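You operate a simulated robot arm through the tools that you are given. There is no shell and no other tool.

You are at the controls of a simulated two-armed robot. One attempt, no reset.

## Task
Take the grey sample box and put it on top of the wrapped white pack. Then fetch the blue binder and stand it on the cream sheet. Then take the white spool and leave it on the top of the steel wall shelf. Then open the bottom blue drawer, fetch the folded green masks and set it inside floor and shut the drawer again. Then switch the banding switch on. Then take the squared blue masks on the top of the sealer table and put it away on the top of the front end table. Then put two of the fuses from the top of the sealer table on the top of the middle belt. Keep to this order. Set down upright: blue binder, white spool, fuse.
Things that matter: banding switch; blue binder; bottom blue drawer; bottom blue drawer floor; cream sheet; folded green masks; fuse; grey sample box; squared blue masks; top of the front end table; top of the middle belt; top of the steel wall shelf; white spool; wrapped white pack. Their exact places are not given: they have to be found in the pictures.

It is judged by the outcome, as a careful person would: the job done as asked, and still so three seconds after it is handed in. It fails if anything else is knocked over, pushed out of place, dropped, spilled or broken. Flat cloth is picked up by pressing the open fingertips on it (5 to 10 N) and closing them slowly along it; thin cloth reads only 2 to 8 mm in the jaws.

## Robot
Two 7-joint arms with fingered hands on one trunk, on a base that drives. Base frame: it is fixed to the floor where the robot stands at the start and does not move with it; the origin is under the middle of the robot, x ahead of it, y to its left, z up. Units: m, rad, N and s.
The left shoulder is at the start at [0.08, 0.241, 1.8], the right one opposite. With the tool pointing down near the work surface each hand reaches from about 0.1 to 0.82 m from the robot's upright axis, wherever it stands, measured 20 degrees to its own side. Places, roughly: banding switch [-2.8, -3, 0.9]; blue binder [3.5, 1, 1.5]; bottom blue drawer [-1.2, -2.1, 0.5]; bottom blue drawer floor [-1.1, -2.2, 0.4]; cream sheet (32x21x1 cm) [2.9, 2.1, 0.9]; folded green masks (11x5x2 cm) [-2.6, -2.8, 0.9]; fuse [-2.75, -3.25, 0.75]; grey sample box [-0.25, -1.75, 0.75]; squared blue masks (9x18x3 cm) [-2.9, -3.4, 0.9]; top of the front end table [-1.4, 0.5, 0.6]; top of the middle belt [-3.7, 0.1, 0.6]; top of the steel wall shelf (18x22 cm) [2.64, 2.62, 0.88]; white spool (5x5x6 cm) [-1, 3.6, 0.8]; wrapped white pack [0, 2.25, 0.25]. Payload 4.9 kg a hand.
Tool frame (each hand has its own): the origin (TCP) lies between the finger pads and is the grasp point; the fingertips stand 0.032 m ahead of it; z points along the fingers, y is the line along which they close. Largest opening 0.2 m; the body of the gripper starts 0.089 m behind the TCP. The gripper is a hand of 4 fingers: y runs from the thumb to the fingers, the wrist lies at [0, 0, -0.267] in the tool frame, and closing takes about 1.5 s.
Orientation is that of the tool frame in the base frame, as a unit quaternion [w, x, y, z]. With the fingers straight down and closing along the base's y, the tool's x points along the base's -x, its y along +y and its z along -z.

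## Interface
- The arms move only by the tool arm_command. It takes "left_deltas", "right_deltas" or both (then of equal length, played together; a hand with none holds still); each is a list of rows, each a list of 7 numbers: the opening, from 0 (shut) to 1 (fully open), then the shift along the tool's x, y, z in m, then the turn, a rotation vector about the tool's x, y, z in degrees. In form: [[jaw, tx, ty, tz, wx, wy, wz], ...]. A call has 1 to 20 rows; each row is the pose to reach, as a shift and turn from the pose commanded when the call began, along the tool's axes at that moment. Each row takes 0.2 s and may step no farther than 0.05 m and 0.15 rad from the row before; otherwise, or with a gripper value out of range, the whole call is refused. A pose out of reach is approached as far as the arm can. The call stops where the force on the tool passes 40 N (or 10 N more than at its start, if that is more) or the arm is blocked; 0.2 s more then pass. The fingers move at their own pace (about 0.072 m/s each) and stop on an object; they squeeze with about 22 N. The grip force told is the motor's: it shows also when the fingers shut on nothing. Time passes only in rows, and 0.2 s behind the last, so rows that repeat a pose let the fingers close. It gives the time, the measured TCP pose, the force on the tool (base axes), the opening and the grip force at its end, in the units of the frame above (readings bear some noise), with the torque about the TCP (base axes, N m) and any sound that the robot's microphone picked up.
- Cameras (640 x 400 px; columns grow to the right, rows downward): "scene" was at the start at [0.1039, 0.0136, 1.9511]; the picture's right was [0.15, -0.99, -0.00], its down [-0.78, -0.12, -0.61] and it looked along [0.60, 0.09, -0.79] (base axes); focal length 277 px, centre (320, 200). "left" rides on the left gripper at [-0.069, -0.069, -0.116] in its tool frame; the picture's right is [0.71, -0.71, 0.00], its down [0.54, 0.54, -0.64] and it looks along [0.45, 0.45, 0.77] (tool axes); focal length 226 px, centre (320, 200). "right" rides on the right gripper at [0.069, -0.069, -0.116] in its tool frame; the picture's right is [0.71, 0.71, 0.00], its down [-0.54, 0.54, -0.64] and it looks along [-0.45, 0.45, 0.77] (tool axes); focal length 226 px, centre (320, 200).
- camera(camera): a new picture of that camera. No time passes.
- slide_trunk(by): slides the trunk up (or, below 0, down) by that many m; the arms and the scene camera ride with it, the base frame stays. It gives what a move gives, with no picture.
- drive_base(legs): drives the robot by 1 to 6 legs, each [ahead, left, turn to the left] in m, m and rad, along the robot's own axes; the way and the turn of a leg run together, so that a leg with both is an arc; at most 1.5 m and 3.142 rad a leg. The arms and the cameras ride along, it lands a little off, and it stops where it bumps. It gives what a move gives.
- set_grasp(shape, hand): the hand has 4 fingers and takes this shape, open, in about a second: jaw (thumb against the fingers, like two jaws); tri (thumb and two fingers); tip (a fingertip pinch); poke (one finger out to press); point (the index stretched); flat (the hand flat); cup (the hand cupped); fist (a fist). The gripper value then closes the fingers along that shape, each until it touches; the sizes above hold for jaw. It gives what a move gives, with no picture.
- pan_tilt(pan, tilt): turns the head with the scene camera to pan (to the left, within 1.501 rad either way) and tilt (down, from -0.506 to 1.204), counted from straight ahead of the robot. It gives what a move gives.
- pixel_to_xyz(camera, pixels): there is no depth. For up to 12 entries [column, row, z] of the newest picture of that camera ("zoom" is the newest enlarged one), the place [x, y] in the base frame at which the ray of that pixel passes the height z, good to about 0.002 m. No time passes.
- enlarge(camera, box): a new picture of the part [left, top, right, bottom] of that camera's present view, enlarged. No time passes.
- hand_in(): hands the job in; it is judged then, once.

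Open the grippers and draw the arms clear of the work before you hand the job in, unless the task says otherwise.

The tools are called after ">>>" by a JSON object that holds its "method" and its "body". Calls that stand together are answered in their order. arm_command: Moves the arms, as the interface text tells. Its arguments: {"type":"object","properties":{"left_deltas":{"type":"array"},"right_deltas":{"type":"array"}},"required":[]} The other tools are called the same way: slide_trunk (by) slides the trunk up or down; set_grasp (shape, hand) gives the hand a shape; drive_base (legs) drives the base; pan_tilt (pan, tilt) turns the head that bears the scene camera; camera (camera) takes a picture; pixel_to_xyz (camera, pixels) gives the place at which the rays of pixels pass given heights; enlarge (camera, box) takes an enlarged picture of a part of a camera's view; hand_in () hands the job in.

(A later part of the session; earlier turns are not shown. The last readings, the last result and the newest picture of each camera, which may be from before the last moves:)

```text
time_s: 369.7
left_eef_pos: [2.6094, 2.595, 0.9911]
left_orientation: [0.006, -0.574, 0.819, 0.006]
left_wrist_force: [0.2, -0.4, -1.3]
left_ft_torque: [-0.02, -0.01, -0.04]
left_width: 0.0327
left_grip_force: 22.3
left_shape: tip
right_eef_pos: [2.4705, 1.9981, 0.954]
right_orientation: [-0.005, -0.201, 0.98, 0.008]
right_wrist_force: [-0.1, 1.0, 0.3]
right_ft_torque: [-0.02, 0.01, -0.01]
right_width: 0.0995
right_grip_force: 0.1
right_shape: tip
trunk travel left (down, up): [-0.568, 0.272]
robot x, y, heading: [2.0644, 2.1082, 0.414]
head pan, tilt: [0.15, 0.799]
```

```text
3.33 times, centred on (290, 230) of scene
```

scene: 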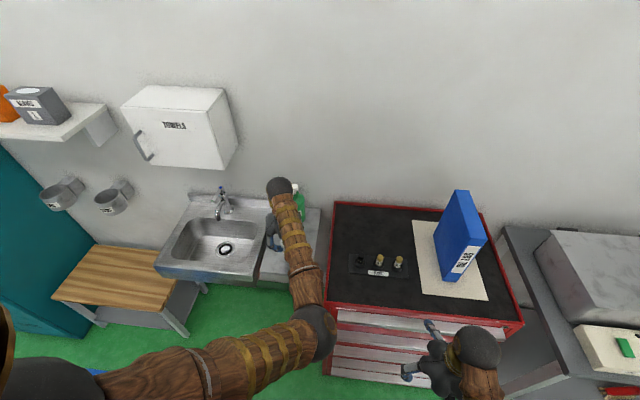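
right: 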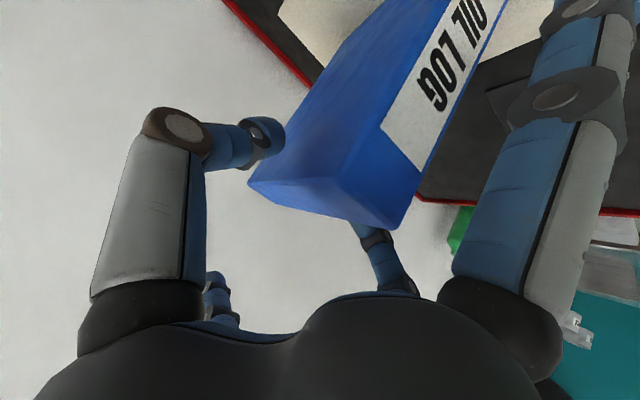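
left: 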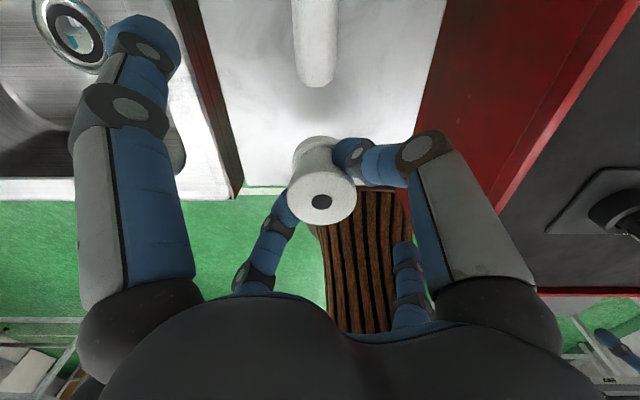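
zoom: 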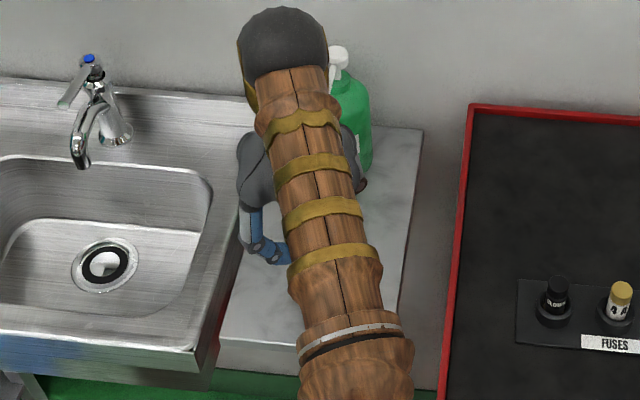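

The soap is still in place. I locate the spout end (left camera (315,80)) to keep the palm clear.

>>> {"method": "pixel_to_xyz", "body": {"camera": "left", "pixels": [[315, 80, 1.03], [315, 80, 1.0], [315, 80, 1.05], [295, 20, 1.03], [336, 20, 1.03], [245, 188, 0.88], [395, 180, 0.88]]}}

```text
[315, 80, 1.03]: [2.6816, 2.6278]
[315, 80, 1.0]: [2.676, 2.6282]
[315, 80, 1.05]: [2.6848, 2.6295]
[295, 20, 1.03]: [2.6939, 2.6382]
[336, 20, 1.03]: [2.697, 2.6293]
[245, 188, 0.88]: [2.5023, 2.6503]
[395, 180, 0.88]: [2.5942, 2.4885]
```

Spout end at ≈(2.68,2.628), 0.15 m behind the front edge. I shift the spool to 4.7 cm behind the front edge and 2.5 cm right of centre, then lower again.

>>> {"method": "arm_command", "body": {"left_deltas": [[0.14, 0.017, 0, 0, 0, 0, 0], [0.14, 0.0337, 0, 0, 0, 0, 0], [0.14, 0.0337, 0, 0.02, 0, 0, 0], [0.14, 0.0337, 0, 0.042, 0, 0, 0], [0.14, 0.0337, 0, 0.042, 0, 0, 0]]}}

>>> {"method": "camera", "body": {"camera": "left"}}

```text
time_s: 370.9
left_eef_pos: [2.5977, 2.5631, 0.9492]
left_orientation: [0.007, -0.573, 0.82, 0.005]
left_wrist_force: [-0.3, -0.2, -0.7]
left_ft_torque: [0.03, -0.01, 0.0]
left_width: 0.0326
left_grip_force: 22.1
left_shape: tip
right_eef_pos: [2.4697, 1.9969, 0.9536]
right_orientation: [-0.005, -0.202, 0.979, 0.009]
right_wrist_force: [0.8, -1.2, 0.9]
right_ft_torque: [0.02, 0.0, 0.0]
right_width: 0.0998
right_grip_force: 0.1
right_shape: tip
trunk travel left (down, up): [-0.568, 0.272]
robot x, y, heading: [2.0693, 2.1079, 0.414]
head pan, tilt: [0.15, 0.799]
```

```text
taken
```

left: 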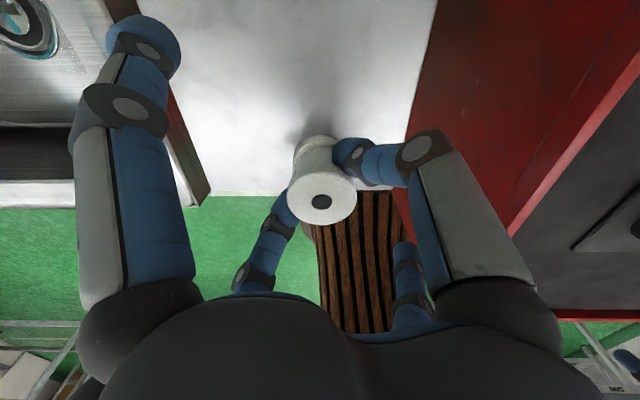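

The spout is clear now. I lower in small steps until contact.

>>> {"method": "arm_command", "body": {"left_deltas": [[0.14, 0, 0, 0.005, 0, 0, 0], [0.14, 0, 0, 0.005, 0, 0, 0]]}}

>>> {"method": "arm_command", "body": {"left_deltas": [[0.14, 0, 0, 0.003, 0, 0, 0], [0.14, 0, 0, 0.003, 0, 0, 0]]}}

>>> {"method": "arm_command", "body": {"left_deltas": [[0.14, 0, 0, 0.003, 0, 0, 0], [0.14, 0, 0, 0.003, 0, 0, 0]]}}

```text
time_s: 371.5
left_eef_pos: [2.5987, 2.5628, 0.9441]
left_orientation: [0.007, -0.573, 0.82, 0.006]
left_wrist_force: [0.0, 0.1, -0.9]
left_ft_torque: [-0.02, -0.02, -0.01]
left_width: 0.0325
left_grip_force: 22.0
left_shape: tip
right_eef_pos: [2.4702, 1.9981, 0.9538]
right_orientation: [-0.005, -0.202, 0.979, 0.009]
right_wrist_force: [0.3, 0.4, -0.6]
right_ft_torque: [-0.02, -0.02, 0.0]
right_width: 0.0997
right_grip_force: 0.1
right_shape: tip
trunk travel left (down, up): [-0.568, 0.272]
robot x, y, heading: [2.0647, 2.105, 0.416]
head pan, tilt: [0.15, 0.799]
```

```text
time_s: 372.1
left_eef_pos: [2.5977, 2.5624, 0.9415]
left_orientation: [0.007, -0.574, 0.819, 0.006]
left_wrist_force: [1.2, 0.1, -0.8]
left_ft_torque: [0.02, 0.0, 0.01]
left_width: 0.0326
left_grip_force: 21.7
left_shape: tip
right_eef_pos: [2.4696, 1.9965, 0.9525]
right_orientation: [-0.004, -0.202, 0.979, 0.009]
right_wrist_force: [-0.2, 0.2, 0.0]
right_ft_torque: [0.04, 0.01, 0.01]
right_width: 0.0992
right_grip_force: 0.1
right_shape: tip
trunk travel left (down, up): [-0.568, 0.272]
robot x, y, heading: [2.0635, 2.1078, 0.415]
head pan, tilt: [0.15, 0.799]
```

```text
time_s: 372.7
left_eef_pos: [2.5977, 2.5625, 0.9387]
left_orientation: [0.007, -0.574, 0.819, 0.006]
left_wrist_force: [-0.2, -0.2, -0.8]
left_ft_torque: [-0.01, -0.01, 0.02]
left_width: 0.0325
left_grip_force: 22.2
left_shape: tip
right_eef_pos: [2.4695, 1.9971, 0.9537]
right_orientation: [-0.005, -0.202, 0.979, 0.009]
right_wrist_force: [-0.3, -0.1, -0.1]
right_ft_torque: [0.01, 0.02, 0.03]
right_width: 0.0996
right_grip_force: 0.1
right_shape: tip
trunk travel left (down, up): [-0.568, 0.272]
robot x, y, heading: [2.0679, 2.11, 0.416]
head pan, tilt: [0.15, 0.799]
```

No contact yet at 0.9387; I continue.

>>> {"method": "arm_command", "body": {"left_deltas": [[0.14, 0, 0, 0.003, 0, 0, 0], [0.14, 0, 0, 0.003, 0, 0, 0]]}}

>>> {"method": "arm_command", "body": {"left_deltas": [[0.14, 0, 0, 0.003, 0, 0, 0], [0.14, 0, 0, 0.003, 0, 0, 0]]}}

>>> {"method": "arm_command", "body": {"left_deltas": [[0.14, 0, 0, 0.003, 0, 0, 0], [0.14, 0, 0, 0.003, 0, 0, 0]]}}

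```text
time_s: 373.3
left_eef_pos: [2.5985, 2.5633, 0.9349]
left_orientation: [0.006, -0.573, 0.819, 0.005]
left_wrist_force: [-0.2, -0.8, -0.6]
left_ft_torque: [-0.01, -0.02, -0.01]
left_width: 0.0325
left_grip_force: 21.8
left_shape: tip
right_eef_pos: [2.4697, 1.9956, 0.9542]
right_orientation: [-0.004, -0.202, 0.979, 0.009]
right_wrist_force: [0.2, -0.2, 0.6]
right_ft_torque: [0.02, -0.01, -0.01]
right_width: 0.0997
right_grip_force: 0.2
right_shape: tip
trunk travel left (down, up): [-0.568, 0.272]
robot x, y, heading: [2.0647, 2.1111, 0.414]
head pan, tilt: [0.15, 0.799]
```

```text
time_s: 373.9
left_eef_pos: [2.5982, 2.5625, 0.933]
left_orientation: [0.007, -0.574, 0.819, 0.006]
left_wrist_force: [-0.9, -0.3, -1.5]
left_ft_torque: [0.02, 0.02, 0.0]
left_width: 0.0326
left_grip_force: 21.7
left_shape: tip
right_eef_pos: [2.4714, 1.9969, 0.9545]
right_orientation: [-0.004, -0.202, 0.979, 0.009]
right_wrist_force: [0.0, -0.1, -0.5]
right_ft_torque: [0.01, 0.0, 0.01]
right_width: 0.0999
right_grip_force: 0.1
right_shape: tip
trunk travel left (down, up): [-0.568, 0.272]
robot x, y, heading: [2.0675, 2.1121, 0.412]
head pan, tilt: [0.15, 0.799]
```

```text
time_s: 374.5
left_eef_pos: [2.5977, 2.5629, 0.9279]
left_orientation: [0.006, -0.573, 0.819, 0.006]
left_wrist_force: [-0.5, 0.0, -0.4]
left_ft_torque: [-0.04, 0.0, -0.01]
left_width: 0.0325
left_grip_force: 21.9
left_shape: tip
right_eef_pos: [2.4695, 1.9978, 0.9536]
right_orientation: [-0.005, -0.202, 0.979, 0.009]
right_wrist_force: [-0.1, 0.1, 0.7]
right_ft_torque: [-0.02, 0.02, 0.02]
right_width: 0.0998
right_grip_force: 0.0
right_shape: tip
trunk travel left (down, up): [-0.568, 0.272]
robot x, y, heading: [2.0651, 2.1072, 0.414]
head pan, tilt: [0.15, 0.799]
```

Still free at 0.928; I look at the gap in the left view.

>>> {"method": "enlarge", "body": {"camera": "left", "box": [220, 80, 420, 240]}}

>>> {"method": "pixel_to_xyz", "body": {"camera": "left", "pixels": [[230, 190, 0.88], [230, 190, 0.86]]}}

```text
2.50 times, centred on (320, 160) of left
```

zoom: 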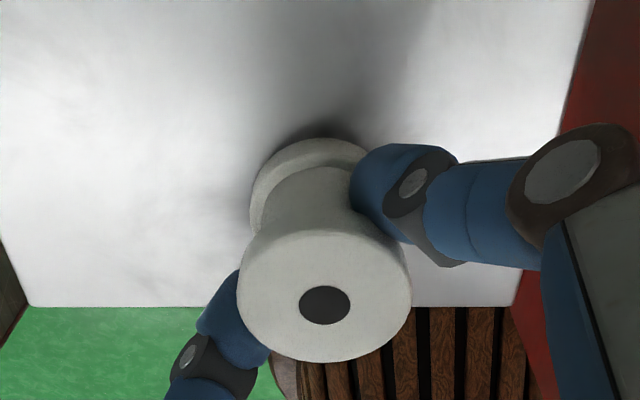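

```text
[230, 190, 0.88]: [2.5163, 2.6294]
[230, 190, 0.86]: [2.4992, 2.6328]
```

The bottom flange is very near the surface now (contact shadow). I continue in 3 mm steps.

>>> {"method": "arm_command", "body": {"left_deltas": [[0.14, 0, 0, 0.003, 0, 0, 0], [0.14, 0, 0, 0.003, 0, 0, 0]]}}

>>> {"method": "arm_command", "body": {"left_deltas": [[0.14, 0, 0, 0.003, 0, 0, 0], [0.14, 0, 0, 0.003, 0, 0, 0]]}}

```text
time_s: 375.1
left_eef_pos: [2.5976, 2.563, 0.9251]
left_orientation: [0.006, -0.573, 0.819, 0.006]
left_wrist_force: [-0.2, -0.7, -1.2]
left_ft_torque: [-0.03, -0.01, 0.02]
left_width: 0.0327
left_grip_force: 22.8
left_shape: tip
right_eef_pos: [2.4699, 1.9979, 0.9531]
right_orientation: [-0.004, -0.201, 0.98, 0.01]
right_wrist_force: [0.1, 0.2, -0.6]
right_ft_torque: [0.0, 0.0, 0.01]
right_width: 0.0996
right_grip_force: 0.0
right_shape: tip
trunk travel left (down, up): [-0.568, 0.272]
robot x, y, heading: [2.0649, 2.1096, 0.41]
head pan, tilt: [0.15, 0.799]
```

```text
time_s: 375.7
left_eef_pos: [2.5982, 2.5624, 0.9222]
left_orientation: [0.006, -0.574, 0.819, 0.006]
left_wrist_force: [0.5, -0.1, -0.5]
left_ft_torque: [-0.04, 0.04, 0.01]
left_width: 0.0327
left_grip_force: 22.0
left_shape: tip
right_eef_pos: [2.4698, 1.9977, 0.9543]
right_orientation: [-0.004, -0.202, 0.979, 0.009]
right_wrist_force: [0.4, -0.6, -0.1]
right_ft_torque: [-0.01, 0.04, 0.02]
right_width: 0.0995
right_grip_force: 0.0
right_shape: tip
trunk travel left (down, up): [-0.568, 0.272]
robot x, y, heading: [2.0706, 2.105, 0.416]
head pan, tilt: [0.15, 0.799]
```

>>> {"method": "arm_command", "body": {"left_deltas": [[0.14, 0, 0, 0.002, 0, 0, 0], [0.14, 0, 0, 0.002, 0, 0, 0]]}}

>>> {"method": "arm_command", "body": {"left_deltas": [[0.14, 0, 0, 0.002, 0, 0, 0], [0.14, 0, 0, 0.002, 0, 0, 0]]}}

>>> {"method": "arm_command", "body": {"left_deltas": [[0.14, 0, 0, 0.002, 0, 0, 0], [0.14, 0, 0, 0.002, 0, 0, 0]]}}

>>> {"method": "enlarge", "body": {"camera": "left", "box": [220, 80, 420, 240]}}

```text
time_s: 376.3
left_eef_pos: [2.5978, 2.5619, 0.9214]
left_orientation: [0.007, -0.574, 0.818, 0.005]
left_wrist_force: [1.5, 0.8, 6.0]
left_ft_torque: [-0.02, -0.03, 0.01]
left_width: 0.0328
left_grip_force: 21.8
left_shape: tip
right_eef_pos: [2.4699, 1.997, 0.954]
right_orientation: [-0.005, -0.202, 0.979, 0.009]
right_wrist_force: [-0.3, 0.2, 0.0]
right_ft_torque: [0.02, 0.02, -0.02]
right_width: 0.0997
right_grip_force: 0.0
right_shape: tip
trunk travel left (down, up): [-0.568, 0.272]
robot x, y, heading: [2.0675, 2.1097, 0.41]
head pan, tilt: [0.15, 0.799]
```

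```text
time_s: 376.9
left_eef_pos: [2.5975, 2.5632, 0.9201]
left_orientation: [0.007, -0.574, 0.819, 0.006]
left_wrist_force: [1.6, 1.7, 19.6]
left_ft_torque: [0.04, -0.06, 0.07]
left_width: 0.0337
left_grip_force: 21.3
left_shape: tip
right_eef_pos: [2.4701, 1.997, 0.9543]
right_orientation: [-0.004, -0.202, 0.979, 0.009]
right_wrist_force: [0.5, -0.1, 0.3]
right_ft_torque: [-0.02, -0.03, 0.0]
right_width: 0.0995
right_grip_force: 0.1
right_shape: tip
trunk travel left (down, up): [-0.568, 0.272]
robot x, y, heading: [2.0691, 2.1088, 0.415]
head pan, tilt: [0.15, 0.799]
```

```text
time_s: 377.5
left_eef_pos: [2.5987, 2.5622, 0.9194]
left_orientation: [0.009, -0.574, 0.819, 0.006]
left_wrist_force: [4.0, 5.0, 31.9]
left_ft_torque: [0.04, -0.14, 0.12]
left_width: 0.0354
left_grip_force: 22.0
left_shape: tip
right_eef_pos: [2.468, 1.9961, 0.9552]
right_orientation: [-0.004, -0.202, 0.979, 0.009]
right_wrist_force: [-0.9, 0.0, -0.7]
right_ft_torque: [-0.01, -0.01, -0.02]
right_width: 0.0996
right_grip_force: 0.1
right_shape: tip
trunk travel left (down, up): [-0.568, 0.272]
robot x, y, heading: [2.0618, 2.1087, 0.417]
head pan, tilt: [0.15, 0.799]
```

```text
2.50 times, centred on (320, 160) of left
```

zoom: 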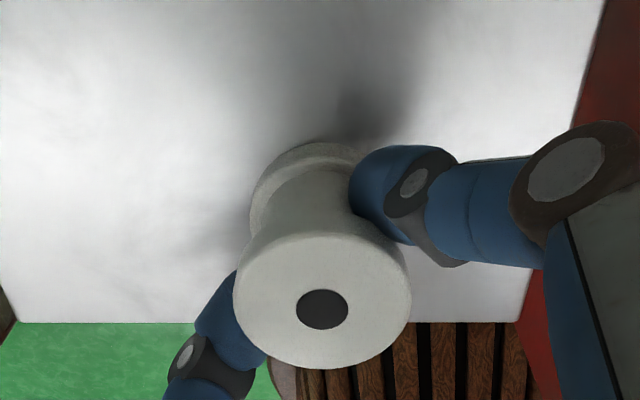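

Firm contact (centred). I relieve 4 mm of the press and then open slowly.

>>> {"method": "arm_command", "body": {"left_deltas": [[0.14, 0, 0, -0.002, 0, 0, 0], [0.14, 0, 0, -0.0045, 0, 0, 0], [0.18, 0, 0, -0.0045, 0, 0, 0], [0.22, 0, 0, -0.0045, 0, 0, 0], [0.28, 0, 0, -0.0045, 0, 0, 0], [0.34, 0, 0, -0.0045, 0, 0, 0], [0.4, 0, 0, -0.0045, 0, 0, 0], [0.4, 0, 0, -0.0045, 0, 0, 0]]}}

>>> {"method": "camera", "body": {"camera": "left"}}

```text
time_s: 379.3
left_eef_pos: [2.5977, 2.5629, 0.9218]
left_orientation: [0.007, -0.574, 0.819, 0.006]
left_wrist_force: [0.3, 0.9, -0.6]
left_ft_torque: [-0.01, 0.02, 0.0]
left_width: 0.0798
left_grip_force: 0.0
left_shape: tip
right_eef_pos: [2.4688, 1.998, 0.9541]
right_orientation: [-0.004, -0.202, 0.979, 0.009]
right_wrist_force: [-0.9, -0.5, 0.4]
right_ft_torque: [-0.01, 0.02, -0.01]
right_width: 0.0996
right_grip_force: 0.1
right_shape: tip
trunk travel left (down, up): [-0.568, 0.272]
robot x, y, heading: [2.0682, 2.107, 0.412]
head pan, tilt: [0.15, 0.799]
```

```text
taken
```

left: 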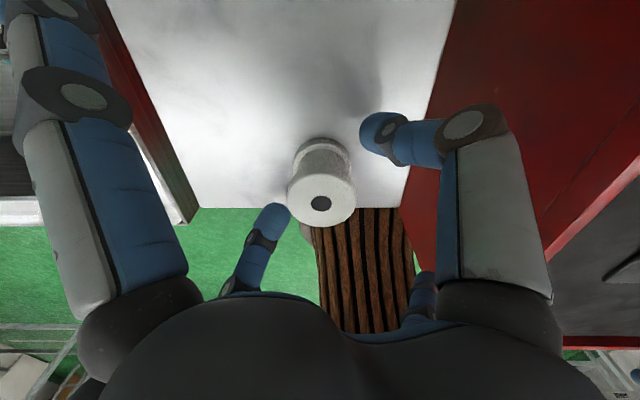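

The spool stands free on the shelf. I raise straight up and then draw back.

>>> {"method": "arm_command", "body": {"left_deltas": [[0.4, 0, 0, -0.02, 0, 0, 0], [0.4, 0, 0, -0.05, 0, 0, 0], [0.4, 0, 0, -0.09, 0, 0, 0], [0.4, 0, 0, -0.13, 0, 0, 0], [0.4, 0.02, 0.02, -0.15, 0, 0, 0], [0.4, 0.05, 0.05, -0.16, 0, 0, 0]]}}

>>> {"method": "drive_base", "body": {"legs": [[-0.35, 0, 0]]}}

>>> {"method": "camera", "body": {"camera": "scene"}}

>>> {"method": "enlarge", "body": {"camera": "scene", "box": [220, 120, 420, 280]}}

```text
time_s: 380.7
left_eef_pos: [2.5302, 2.5276, 1.0821]
left_orientation: [0.006, -0.573, 0.819, 0.006]
left_wrist_force: [-0.4, 0.0, -0.2]
left_ft_torque: [0.02, -0.05, 0.02]
left_width: 0.0797
left_grip_force: 0.0
left_shape: tip
right_eef_pos: [2.4688, 1.9959, 0.9543]
right_orientation: [-0.004, -0.202, 0.979, 0.01]
right_wrist_force: [-0.9, -0.8, -0.2]
right_ft_torque: [0.03, -0.01, -0.01]
right_width: 0.0995
right_grip_force: 0.2
right_shape: tip
trunk travel left (down, up): [-0.568, 0.272]
robot x, y, heading: [2.0673, 2.109, 0.414]
head pan, tilt: [0.15, 0.799]
```

```text
time_s: 383.0
left_eef_pos: [2.21, 2.387, 1.0805]
left_orientation: [0.006, -0.572, 0.82, 0.005]
left_wrist_force: [0.3, 0.5, -0.7]
left_ft_torque: [0.02, 0.03, 0.03]
left_width: 0.0799
left_grip_force: 0.0
left_shape: tip
right_eef_pos: [2.1458, 1.8541, 0.9533]
right_orientation: [-0.006, -0.2, 0.98, 0.008]
right_wrist_force: [-0.3, 0.1, -0.9]
right_ft_torque: [-0.02, 0.06, 0.01]
right_width: 0.0997
right_grip_force: 0.1
right_shape: tip
trunk travel left (down, up): [-0.568, 0.272]
robot x, y, heading: [1.7396, 1.9623, 0.408]
head pan, tilt: [0.15, 0.799]
```

```text
taken
```

scene: 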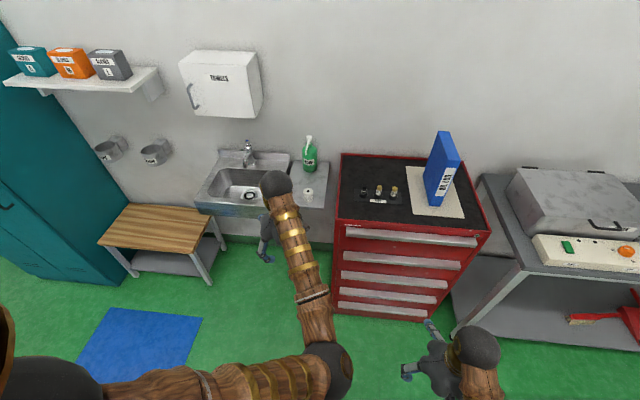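

```text
2.50 times, centred on (320, 200) of scene
```

zoom: 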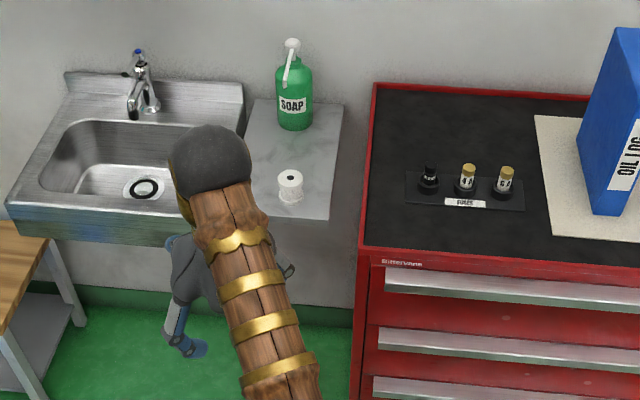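

Step 3 is done: spool upright at (290,185) in the zoom, soap in place. Next the blue drawer and green masks: I raise the trunk a bit, move right to the gap line, turn round and drive back through the gap.

>>> {"method": "slide_trunk", "body": {"by": 0.15}}

>>> {"method": "drive_base", "body": {"legs": [[-0.15, -0.2, 0], [0, 0, 3.14]]}}

>>> {"method": "pan_tilt", "body": {"pan": 0.0, "tilt": 0.5}}

>>> {"method": "camera", "body": {"camera": "scene"}}

```text
time_s: 384.8
left_eef_pos: [2.2097, 2.3875, 1.2309]
left_orientation: [0.006, -0.572, 0.82, 0.006]
left_wrist_force: [0.1, -0.2, 0.7]
left_ft_torque: [0.01, 0.0, 0.03]
left_width: 0.0795
left_grip_force: 0.0
left_shape: tip
right_eef_pos: [2.1446, 1.8552, 1.1035]
right_orientation: [-0.004, -0.199, 0.98, 0.009]
right_wrist_force: [-0.5, -0.4, 0.3]
right_ft_torque: [0.02, -0.05, -0.01]
right_width: 0.0999
right_grip_force: 0.0
right_shape: tip
trunk travel left (down, up): [-0.718, 0.122]
robot x, y, heading: [1.7355, 1.9701, 0.41]
head pan, tilt: [0.15, 0.799]
```

```text
time_s: 393.9
left_eef_pos: [1.2118, 1.3033, 1.2324]
left_orientation: [0.006, 0.82, 0.572, -0.006]
left_wrist_force: [0.1, -0.1, 0.3]
left_ft_torque: [0.03, -0.01, -0.01]
left_width: 0.0798
left_grip_force: 0.2
left_shape: tip
right_eef_pos: [1.2755, 1.8355, 1.1039]
right_orientation: [0.008, 0.98, 0.201, 0.005]
right_wrist_force: [0.0, -0.5, 0.4]
right_ft_torque: [0.03, 0.0, 0.0]
right_width: 0.1
right_grip_force: 0.1
right_shape: tip
trunk travel left (down, up): [-0.718, 0.122]
robot x, y, heading: [1.6818, 1.7206, -2.735]
head pan, tilt: [0.15, 0.799]
```

```text
time_s: 394.7
left_eef_pos: [1.2127, 1.3025, 1.2317]
left_orientation: [0.005, 0.82, 0.572, -0.007]
left_wrist_force: [-0.4, 0.5, 0.3]
left_ft_torque: [-0.02, -0.01, 0.01]
left_width: 0.0799
left_grip_force: 0.0
left_shape: tip
right_eef_pos: [1.2758, 1.8357, 1.1042]
right_orientation: [0.009, 0.98, 0.199, 0.005]
right_wrist_force: [-0.8, 0.0, 0.2]
right_ft_torque: [-0.01, 0.0, 0.03]
right_width: 0.0993
right_grip_force: 0.0
right_shape: tip
trunk travel left (down, up): [-0.718, 0.122]
robot x, y, heading: [1.6777, 1.7194, -2.734]
head pan, tilt: [0.0, 0.499]
```

```text
taken
```

scene: 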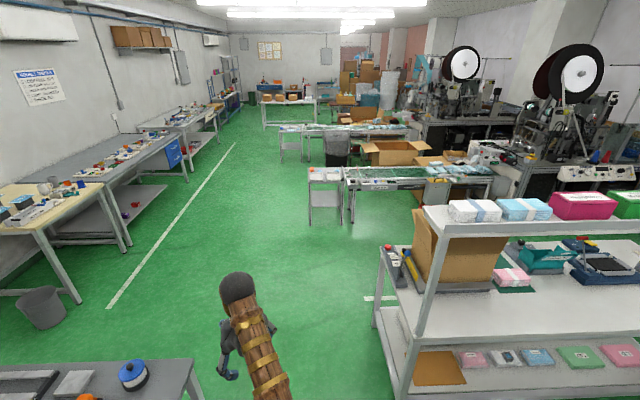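

The grey box on the pack is visible at (505,355). I drive through the gap, bend left, and head for the blue drawers of the grey table.

>>> {"method": "drive_base", "body": {"legs": [[1.2, 0, 0], [1.1, 0, 0], [0, 0, 0.73], [1.3, 0, 0], [0.4, 0, 0.85]]}}

>>> {"method": "pan_tilt", "body": {"pan": 0.0, "tilt": 0.65}}

>>> {"method": "camera", "body": {"camera": "scene"}}

```text
time_s: 416.3
left_eef_pos: [-0.6251, -1.2363, 1.2336]
left_orientation: [0.009, 0.194, 0.981, -0.002]
left_wrist_force: [-0.1, 0.4, 0.0]
left_ft_torque: [-0.02, 0.0, 0.01]
left_width: 0.08
left_grip_force: 0.1
left_shape: tip
right_eef_pos: [-1.1557, -1.1506, 1.1038]
right_orientation: [0.005, 0.567, 0.824, 0.009]
right_wrist_force: [1.0, 0.6, -0.7]
right_ft_torque: [-0.06, -0.03, -0.01]
right_width: 0.0997
right_grip_force: 0.1
right_shape: tip
trunk travel left (down, up): [-0.718, 0.122]
robot x, y, heading: [-1.0244, -0.7552, -1.197]
head pan, tilt: [0.0, 0.499]
```

```text
time_s: 417.0
left_eef_pos: [-0.6244, -1.237, 1.2315]
left_orientation: [0.008, 0.194, 0.981, 0.0]
left_wrist_force: [-0.9, 0.3, -0.7]
left_ft_torque: [0.0, -0.01, 0.0]
left_width: 0.0799
left_grip_force: 0.1
left_shape: tip
right_eef_pos: [-1.1542, -1.1518, 1.104]
right_orientation: [0.003, 0.567, 0.823, 0.01]
right_wrist_force: [0.4, -0.3, -0.1]
right_ft_torque: [0.0, 0.01, 0.0]
right_width: 0.0997
right_grip_force: 0.0
right_shape: tip
trunk travel left (down, up): [-0.718, 0.122]
robot x, y, heading: [-1.0275, -0.7526, -1.2]
head pan, tilt: [0.0, 0.649]
```

```text
taken
```

scene: 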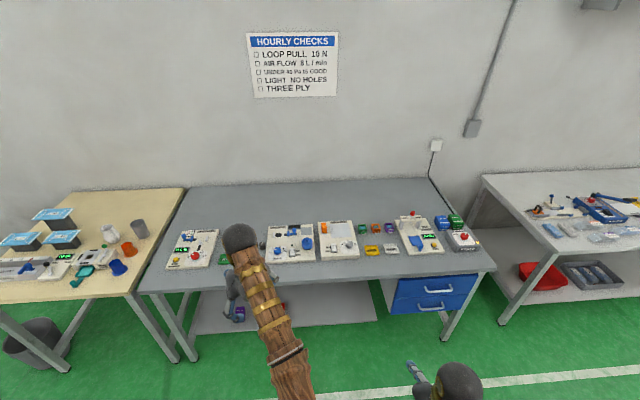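

I see the two blue drawers at (430,292) under the grey table's right end. I enlarge them and compute the lower handle's position.

>>> {"method": "enlarge", "body": {"camera": "scene", "box": [370, 240, 510, 330]}}

>>> {"method": "pixel_to_xyz", "body": {"camera": "scene", "pixels": [[430, 308, 0.45], [430, 308, 0.5], [435, 292, 0.6], [392, 315, 0.4], [470, 305, 0.4], [495, 270, 0.82], [190, 360, 0.0], [445, 342, 0.0], [380, 280, 0.8]]}}

```text
4.44 times, centred on (440, 285) of scene
```

zoom: 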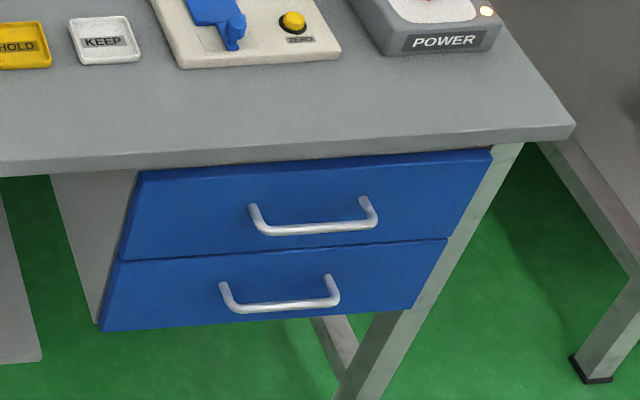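

```text
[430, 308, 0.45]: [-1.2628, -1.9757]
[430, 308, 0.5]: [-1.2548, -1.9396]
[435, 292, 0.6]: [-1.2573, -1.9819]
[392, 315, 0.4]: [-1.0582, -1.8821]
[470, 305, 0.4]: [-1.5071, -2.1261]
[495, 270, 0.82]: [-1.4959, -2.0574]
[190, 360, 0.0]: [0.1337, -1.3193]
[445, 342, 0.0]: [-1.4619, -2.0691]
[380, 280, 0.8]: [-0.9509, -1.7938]
```

I move to stand square in front of the drawers (0.85 m away), with the handle slightly to my right.

>>> {"method": "drive_base", "body": {"legs": [[0.19, -0.525, 0.08]]}}

>>> {"method": "pan_tilt", "body": {"pan": -0.2, "tilt": 0.85}}

>>> {"method": "camera", "body": {"camera": "scene"}}

>>> {"method": "enlarge", "body": {"camera": "scene", "box": [240, 180, 440, 340]}}

```text
time_s: 420.2
left_eef_pos: [-0.9945, -1.588, 1.2312]
left_orientation: [0.008, 0.158, 0.987, 0.0]
left_wrist_force: [0.5, 0.2, -0.1]
left_ft_torque: [-0.01, 0.03, -0.02]
left_width: 0.0798
left_grip_force: 0.0
left_shape: tip
right_eef_pos: [-1.528, -1.5427, 1.1044]
right_orientation: [0.003, 0.536, 0.844, 0.009]
right_wrist_force: [0.3, -0.1, -0.3]
right_ft_torque: [-0.02, 0.01, -0.01]
right_width: 0.0996
right_grip_force: 0.0
right_shape: tip
trunk travel left (down, up): [-0.718, 0.122]
robot x, y, heading: [-1.4321, -1.1376, -1.127]
head pan, tilt: [0.0, 0.649]
```

```text
time_s: 420.9
left_eef_pos: [-0.9947, -1.5895, 1.2318]
left_orientation: [0.008, 0.158, 0.987, -0.001]
left_wrist_force: [0.5, -0.2, 0.4]
left_ft_torque: [0.01, 0.03, -0.02]
left_width: 0.0799
left_grip_force: 0.1
left_shape: tip
right_eef_pos: [-1.5293, -1.5433, 1.1044]
right_orientation: [0.003, 0.537, 0.844, 0.009]
right_wrist_force: [0.4, 0.3, -0.7]
right_ft_torque: [-0.01, -0.05, 0.03]
right_width: 0.0997
right_grip_force: 0.1
right_shape: tip
trunk travel left (down, up): [-0.718, 0.122]
robot x, y, heading: [-1.4326, -1.1378, -1.128]
head pan, tilt: [-0.201, 0.85]
```

```text
taken
```

scene: 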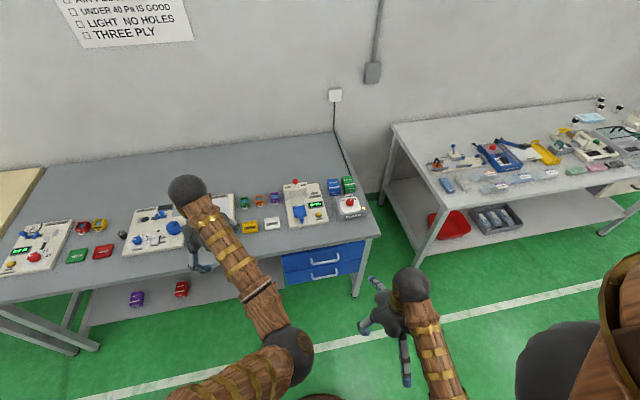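

```text
2.50 times, centred on (340, 260) of scene
```

zoom: 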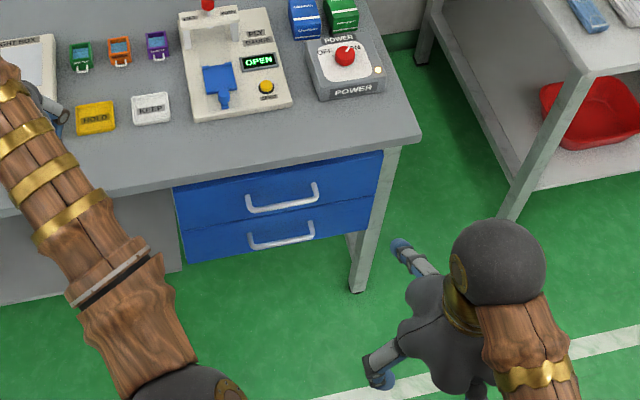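

The next table (right) carries small folded items: green at (577,170). I check it against the hint.

>>> {"method": "pixel_to_xyz", "body": {"camera": "scene", "pixels": [[577, 170, 0.85], [577, 170, 0.9], [600, 168, 0.85], [445, 185, 0.85], [324, 275, 0.47], [324, 275, 0.5], [325, 259, 0.6]]}}

>>> {"method": "enlarge", "body": {"camera": "scene", "box": [400, 80, 640, 240]}}

```text
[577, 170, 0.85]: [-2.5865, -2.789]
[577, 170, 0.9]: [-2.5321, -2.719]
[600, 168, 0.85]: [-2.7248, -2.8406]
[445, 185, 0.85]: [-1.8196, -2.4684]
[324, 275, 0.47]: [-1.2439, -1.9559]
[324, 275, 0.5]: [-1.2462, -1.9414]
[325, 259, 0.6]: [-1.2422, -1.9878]
```

```text
2.50 times, centred on (520, 160) of scene
```

zoom: 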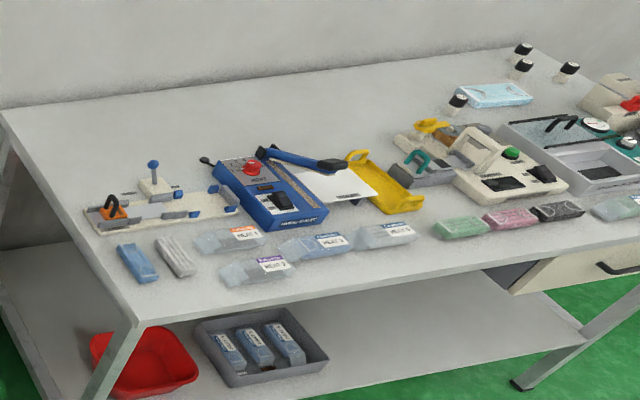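

Green folded masks found at ≈(-2.59,-2.79). First the drawer: I tidy the left hand (retract, unyaw) and bring the right hand slightly forward before lowering the trunk.

>>> {"method": "arm_command", "body": {"left_deltas": [[0.4, 0.01, 0.0103, 0, 0, 0, 6.6], [0.4, 0.02, 0.0206, 0, 0, 0, 13.1], [0.4, 0.03, 0.0309, 0, 0, 0, 19.7], [0.4, 0.04, 0.0411, 0, 0, 0, 26.3], [0.4, 0.05, 0.0514, 0, 0, 0, 32.9], [0.4, 0.06, 0.0617, 0, 0, 0, 39.4], [0.4, 0.069, 0.072, 0, 0, 0, 46]], "right_deltas": [[0.4, -0.03, 0, 0, 0, 0, 0], [0.4, -0.06, 0, 0, 0, 0, 0], [0.4, -0.09, 0, 0, 0, 0, 0], [0.4, -0.12, 0, 0, 0, 0, 0], [0.4, -0.15, 0, 0, 0, 0, 0], [0.4, -0.18, 0, 0, 0, 0, 0], [0.4, -0.2, 0, 0, 0, 0, 0]]}}

>>> {"method": "slide_trunk", "body": {"by": -0.4}}

>>> {"method": "slide_trunk", "body": {"by": -0.25}}

>>> {"method": "camera", "body": {"camera": "scene"}}

```text
time_s: 422.5
left_eef_pos: [-1.0376, -1.499, 1.2309]
left_orientation: [0.008, 0.532, 0.847, 0.003]
left_wrist_force: [-0.5, -0.4, -0.1]
left_ft_torque: [0.0, -0.01, 0.0]
left_width: 0.0794
left_grip_force: 0.1
left_shape: tip
right_eef_pos: [-1.4452, -1.7256, 1.103]
right_orientation: [0.002, 0.536, 0.844, 0.01]
right_wrist_force: [0.0, 0.0, 1.0]
right_ft_torque: [0.04, -0.03, -0.02]
right_width: 0.0805
right_grip_force: 0.1
right_shape: tip
trunk travel left (down, up): [-0.718, 0.122]
robot x, y, heading: [-1.4295, -1.1326, -1.13]
head pan, tilt: [-0.201, 0.85]
```

```text
time_s: 426.4
left_eef_pos: [-1.0383, -1.4995, 0.8298]
left_orientation: [0.008, 0.531, 0.847, 0.003]
left_wrist_force: [-0.5, -0.4, 0.4]
left_ft_torque: [-0.03, 0.01, -0.04]
left_width: 0.0797
left_grip_force: 0.0
left_shape: tip
right_eef_pos: [-1.4431, -1.7247, 0.7047]
right_orientation: [0.003, 0.536, 0.844, 0.009]
right_wrist_force: [-0.4, 0.1, 1.2]
right_ft_torque: [0.03, -0.01, -0.02]
right_width: 0.0805
right_grip_force: 0.1
right_shape: tip
trunk travel left (down, up): [-0.318, 0.522]
robot x, y, heading: [-1.4311, -1.1371, -1.125]
head pan, tilt: [-0.201, 0.85]
```

```text
time_s: 428.9
left_eef_pos: [-1.04, -1.4989, 0.5807]
left_orientation: [0.008, 0.531, 0.847, 0.003]
left_wrist_force: [0.5, -0.7, 0.0]
left_ft_torque: [0.03, -0.02, -0.03]
left_width: 0.0797
left_grip_force: 0.2
left_shape: tip
right_eef_pos: [-1.4425, -1.7247, 0.4532]
right_orientation: [0.002, 0.537, 0.844, 0.01]
right_wrist_force: [0.5, 0.3, 0.4]
right_ft_torque: [0.05, 0.01, 0.01]
right_width: 0.0803
right_grip_force: 0.0
right_shape: tip
trunk travel left (down, up): [-0.068, 0.772]
robot x, y, heading: [-1.4317, -1.1336, -1.129]
head pan, tilt: [-0.201, 0.85]
```

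```text
taken
```

scene: 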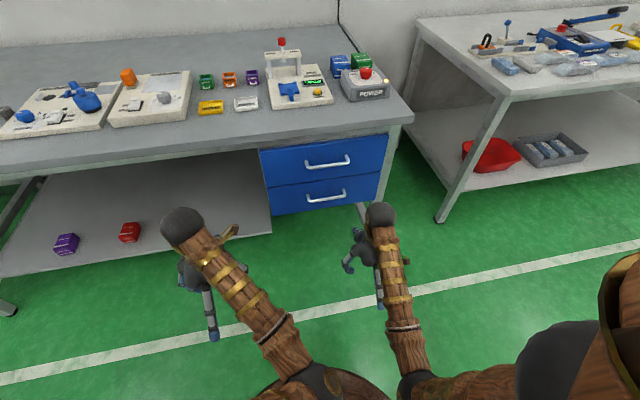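

Now a lower viewpoint: bottom handle at (325,197). I enlarge and triangulate with the higher view.

>>> {"method": "enlarge", "body": {"camera": "scene", "box": [250, 130, 410, 230]}}

```text
4.00 times, centred on (330, 180) of scene
```

zoom: 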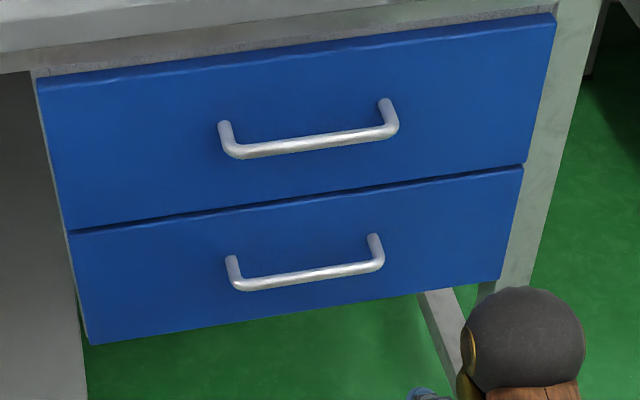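

>>> {"method": "pixel_to_xyz", "body": {"camera": "zoom", "pixels": [[310, 276, 0.45], [310, 276, 0.5], [310, 276, 0.55], [240, 285, 0.5], [380, 266, 0.5], [235, 258, 0.53], [374, 236, 0.53], [90, 343, 0.4], [500, 280, 0.4], [70, 230, 0.55], [310, 146, 0.65]]}}

```text
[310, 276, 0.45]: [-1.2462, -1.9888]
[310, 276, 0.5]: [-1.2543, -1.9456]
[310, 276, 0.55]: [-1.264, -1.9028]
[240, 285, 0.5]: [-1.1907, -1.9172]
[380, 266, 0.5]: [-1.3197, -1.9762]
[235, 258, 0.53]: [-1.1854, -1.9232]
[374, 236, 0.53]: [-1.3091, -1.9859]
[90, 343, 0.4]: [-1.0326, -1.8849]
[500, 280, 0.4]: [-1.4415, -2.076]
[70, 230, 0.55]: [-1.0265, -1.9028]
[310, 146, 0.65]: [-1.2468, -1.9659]
```

Handle bar solved: centre ≈(-1.26,-1.912), z≈0.54 (F≈0.777, R≈0.178). I rotate the right hand so it points forward with the jaws closing vertically, first moving it to F≈0.60.

>>> {"method": "arm_command", "body": {"right_deltas": [[0.4, -0.035, 0.03, -0.03, 0, 0, 0], [0.4, -0.07, 0.06, -0.06, 0, 0, 0], [0.4, -0.07, 0.084, -0.087, -4.6, -4.6, 4.6], [0.4, -0.07, 0.084, -0.087, -9.2, -9.2, 9.2], [0.4, -0.07, 0.084, -0.087, -13.9, -13.9, 13.9], [0.4, -0.07, 0.084, -0.087, -18.5, -18.5, 18.5], [0.4, -0.07, 0.084, -0.087, -23.1, -23.1, 23.1], [0.4, -0.07, 0.084, -0.087, -27.7, -27.7, 27.7], [0.4, -0.07, 0.084, -0.087, -32.3, -32.3, 32.3], [0.4, -0.07, 0.084, -0.087, -37, -37, 37], [0.4, -0.07, 0.084, -0.087, -41.6, -41.6, 41.6], [0.4, -0.07, 0.084, -0.087, -46.2, -46.2, 46.2], [0.4, -0.07, 0.084, -0.087, -50.8, -50.8, 50.8], [0.4, -0.07, 0.084, -0.087, -55.4, -55.4, 55.4], [0.4, -0.07, 0.084, -0.087, -60.1, -60.1, 60.1], [0.4, -0.07, 0.084, -0.087, -64.7, -64.7, 64.7], [0.4, -0.07, 0.084, -0.087, -69.3, -69.3, 69.3], [0.4, -0.07, 0.084, -0.087, -69.3, -69.3, 69.3]]}}

>>> {"method": "camera", "body": {"camera": "scene"}}

>>> {"method": "camera", "body": {"camera": "right"}}

```text
refused: row 1 steps farther than a row can; nothing moved
```

```text
taken
```

scene: 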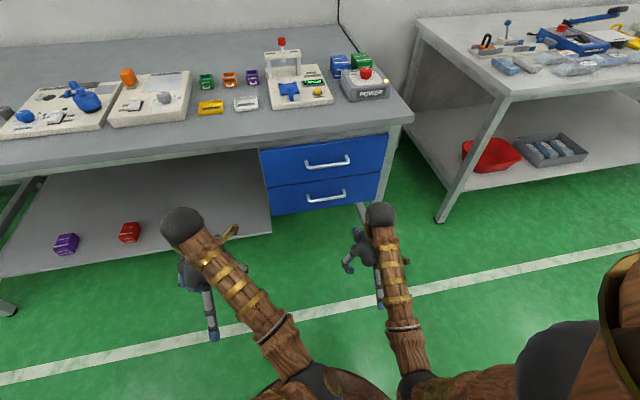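

```text
taken
```

right: 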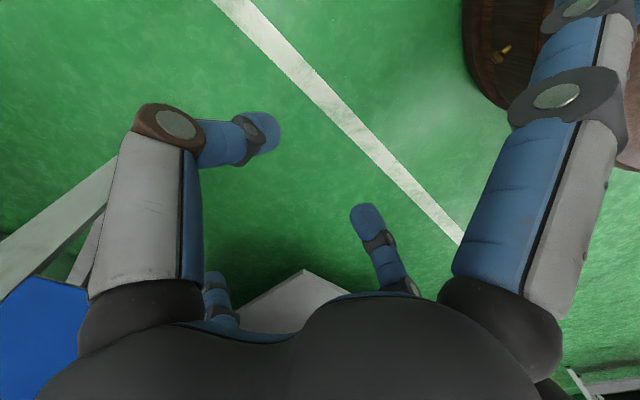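

Row 1 was slightly too long; I resend with smaller translation steps.

>>> {"method": "arm_command", "body": {"right_deltas": [[0.4, -0.024, 0.028, -0.029, 0, 0, 0], [0.4, -0.048, 0.056, -0.058, 0, 0, 0], [0.4, -0.07, 0.084, -0.087, 0, 0, 0], [0.4, -0.07, 0.084, -0.087, -4.6, -4.6, 4.6], [0.4, -0.07, 0.084, -0.087, -9.2, -9.2, 9.2], [0.4, -0.07, 0.084, -0.087, -13.9, -13.9, 13.9], [0.4, -0.07, 0.084, -0.087, -18.5, -18.5, 18.5], [0.4, -0.07, 0.084, -0.087, -23.1, -23.1, 23.1], [0.4, -0.07, 0.084, -0.087, -27.7, -27.7, 27.7], [0.4, -0.07, 0.084, -0.087, -32.3, -32.3, 32.3], [0.4, -0.07, 0.084, -0.087, -37, -37, 37], [0.4, -0.07, 0.084, -0.087, -41.6, -41.6, 41.6], [0.4, -0.07, 0.084, -0.087, -46.2, -46.2, 46.2], [0.4, -0.07, 0.084, -0.087, -50.8, -50.8, 50.8], [0.4, -0.07, 0.084, -0.087, -55.4, -55.4, 55.4], [0.4, -0.07, 0.084, -0.087, -60.1, -60.1, 60.1], [0.4, -0.07, 0.084, -0.087, -64.7, -64.7, 64.7], [0.4, -0.07, 0.084, -0.087, -69.3, -69.3, 69.3], [0.4, -0.07, 0.084, -0.087, -69.3, -69.3, 69.3]]}}

>>> {"method": "camera", "body": {"camera": "scene"}}

>>> {"method": "camera", "body": {"camera": "right"}}

```text
time_s: 432.9
left_eef_pos: [-1.0427, -1.5019, 0.5832]
left_orientation: [0.011, 0.531, 0.847, 0.006]
left_wrist_force: [0.6, -1.0, 0.1]
left_ft_torque: [-0.02, 0.03, 0.01]
left_width: 0.0798
left_grip_force: 0.1
left_shape: tip
right_eef_pos: [-1.3415, -1.7529, 0.5408]
right_orientation: [0.686, 0.694, 0.144, 0.164]
right_wrist_force: [0.7, -0.4, 0.4]
right_ft_torque: [0.0, 0.01, -0.02]
right_width: 0.08
right_grip_force: 0.0
right_shape: tip
right hand out of reach, approached as far as the arm can: row 1, 2, 3
trunk travel left (down, up): [-0.068, 0.772]
robot x, y, heading: [-1.428, -1.1366, -1.126]
head pan, tilt: [-0.201, 0.85]
```

```text
taken
```

scene: 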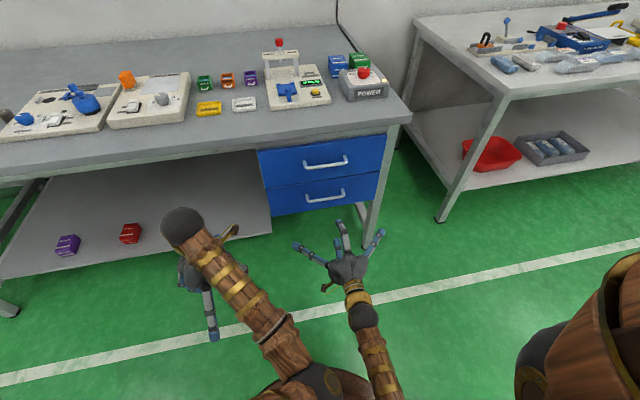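

```text
taken
```

right: 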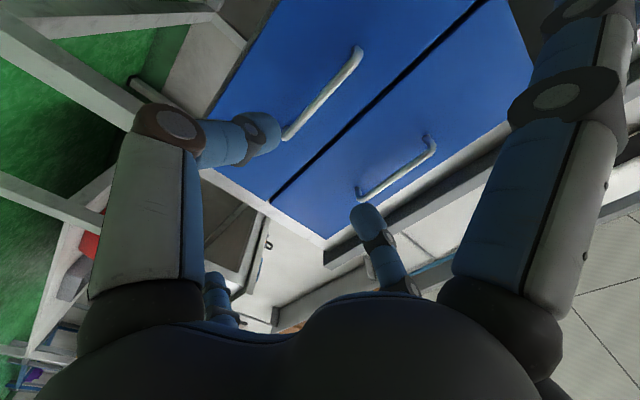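

The hand is horizontal, jaws vertical, 0.18 m in front of the bar. Fitting the bar in the right view says it's ~1.2 cm left and 0.6 cm lower. I advance 0.16 m with those corrections.

>>> {"method": "arm_command", "body": {"right_deltas": [[0.3, 0.006, -0.003, 0.035, 0, 0, 0], [0.3, 0.012, -0.006, 0.07, 0, 0, 0], [0.3, 0.012, -0.006, 0.105, 0, 0, 0], [0.3, 0.012, -0.006, 0.135, 0, 0, 0], [0.3, 0.012, -0.006, 0.155, 0, 0, 0], [0.3, 0.012, -0.006, 0.155, 0, 0, 0]]}}

>>> {"method": "camera", "body": {"camera": "right"}}

>>> {"method": "enlarge", "body": {"camera": "scene", "box": [250, 130, 410, 260]}}

```text
time_s: 434.3
left_eef_pos: [-1.0379, -1.4989, 0.5793]
left_orientation: [0.008, 0.532, 0.847, 0.003]
left_wrist_force: [-0.5, 0.9, -1.7]
left_ft_torque: [0.01, 0.01, 0.01]
left_width: 0.0796
left_grip_force: 0.1
left_shape: tip
right_eef_pos: [-1.2636, -1.8899, 0.5345]
right_orientation: [0.687, 0.694, 0.147, 0.16]
right_wrist_force: [-0.3, -0.4, -0.2]
right_ft_torque: [0.03, -0.02, -0.01]
right_width: 0.0601
right_grip_force: 0.0
right_shape: tip
trunk travel left (down, up): [-0.068, 0.772]
robot x, y, heading: [-1.4292, -1.1322, -1.131]
head pan, tilt: [-0.201, 0.85]
```

```text
taken
```

right: 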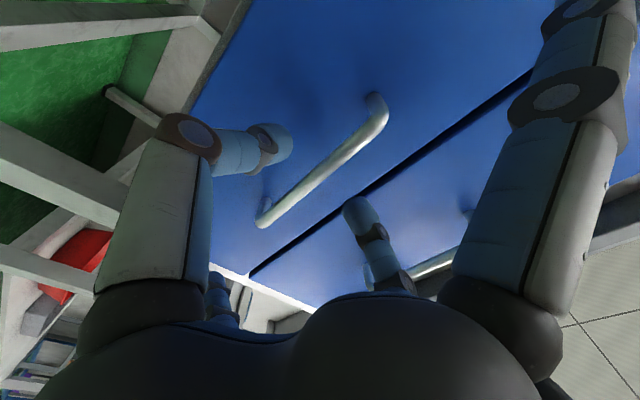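

```text
3.08 times, centred on (330, 195) of scene
```

zoom: 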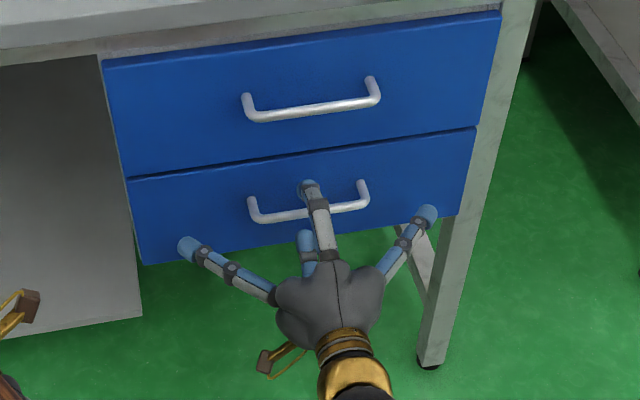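

The bar lies between thumb and finger, about 4.5 cm ahead of the TCP. I advance 2.8 cm and close.

>>> {"method": "arm_command", "body": {"right_deltas": [[0.3, 0, 0, 0.014, 0, 0, 0], [0.3, 0, 0, 0.028, 0, 0, 0], [0.3, 0, 0, 0.028, 0, 0, 0], [0.2, 0, 0, 0.028, 0, 0, 0], [0.1, 0, 0, 0.028, 0, 0, 0], [0.02, 0, 0, 0.028, 0, 0, 0], [0.02, 0, 0, 0.028, 0, 0, 0], [0.02, 0, 0, 0.028, 0, 0, 0]]}}

>>> {"method": "camera", "body": {"camera": "right"}}

```text
time_s: 436.1
left_eef_pos: [-1.0382, -1.5004, 0.5794]
left_orientation: [0.008, 0.532, 0.847, 0.003]
left_wrist_force: [0.2, -0.5, -0.4]
left_ft_torque: [-0.01, 0.02, -0.01]
left_width: 0.0801
left_grip_force: 0.1
left_shape: tip
right_eef_pos: [-1.2504, -1.9144, 0.5337]
right_orientation: [0.686, 0.694, 0.146, 0.16]
right_wrist_force: [0.4, 0.0, -0.1]
right_ft_torque: [0.01, -0.03, -0.01]
right_width: 0.0041
right_grip_force: 0.0
right_shape: tip
trunk travel left (down, up): [-0.068, 0.772]
robot x, y, heading: [-1.4326, -1.1348, -1.13]
head pan, tilt: [-0.201, 0.85]
```

```text
taken
```

right: 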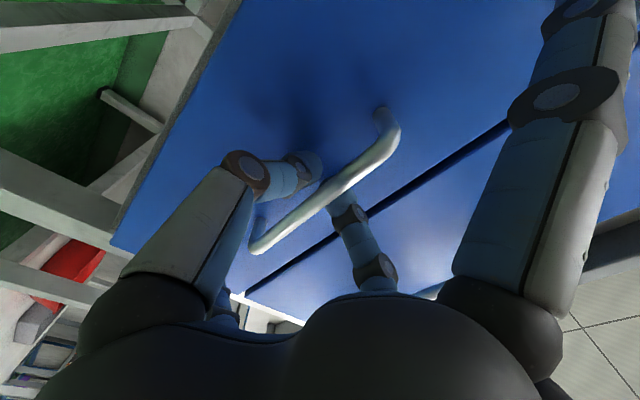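

The fingertips closed together behind the bar (width 4 mm, no grip force): the bar is hooked. I pull back slowly by 5 cm and watch.

>>> {"method": "arm_command", "body": {"right_deltas": [[0, 0, 0, -0.01, 0, 0, 0], [0, 0, 0, -0.02, 0, 0, 0], [0, 0, 0, -0.035, 0, 0, 0], [0, 0, 0, -0.05, 0, 0, 0], [0, 0, 0, -0.05, 0, 0, 0]]}}

>>> {"method": "camera", "body": {"camera": "right"}}

>>> {"method": "enlarge", "body": {"camera": "scene", "box": [250, 130, 410, 260]}}

```text
time_s: 437.3
left_eef_pos: [-1.0387, -1.4993, 0.5808]
left_orientation: [0.007, 0.532, 0.847, 0.004]
left_wrist_force: [-1.0, 0.6, 0.1]
left_ft_torque: [-0.03, -0.01, 0.04]
left_width: 0.0801
left_grip_force: 0.0
left_shape: tip
right_eef_pos: [-1.2728, -1.8693, 0.5338]
right_orientation: [0.685, 0.695, 0.147, 0.161]
right_wrist_force: [-4.5, -1.3, -9.3]
right_ft_torque: [0.07, 0.04, -0.02]
right_width: 0.0004
right_grip_force: 21.8
right_shape: tip
trunk travel left (down, up): [-0.068, 0.772]
robot x, y, heading: [-1.4311, -1.1377, -1.128]
head pan, tilt: [-0.201, 0.85]
```

```text
taken
```

right: 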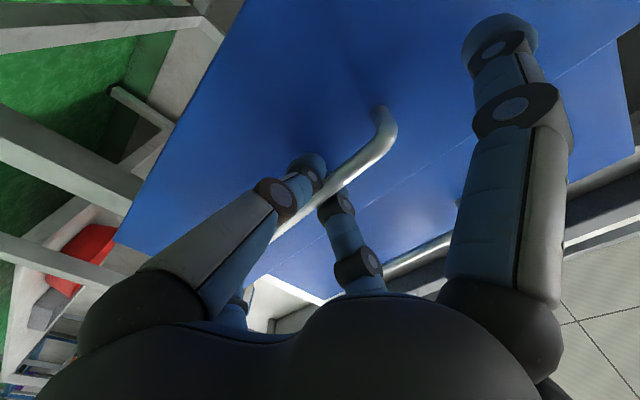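

```text
3.08 times, centred on (330, 195) of scene
```

zoom: 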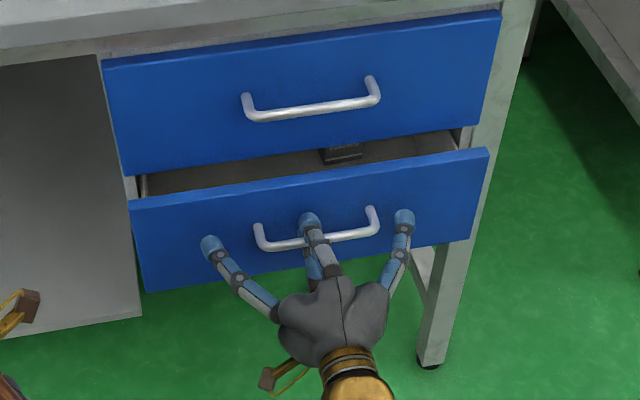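

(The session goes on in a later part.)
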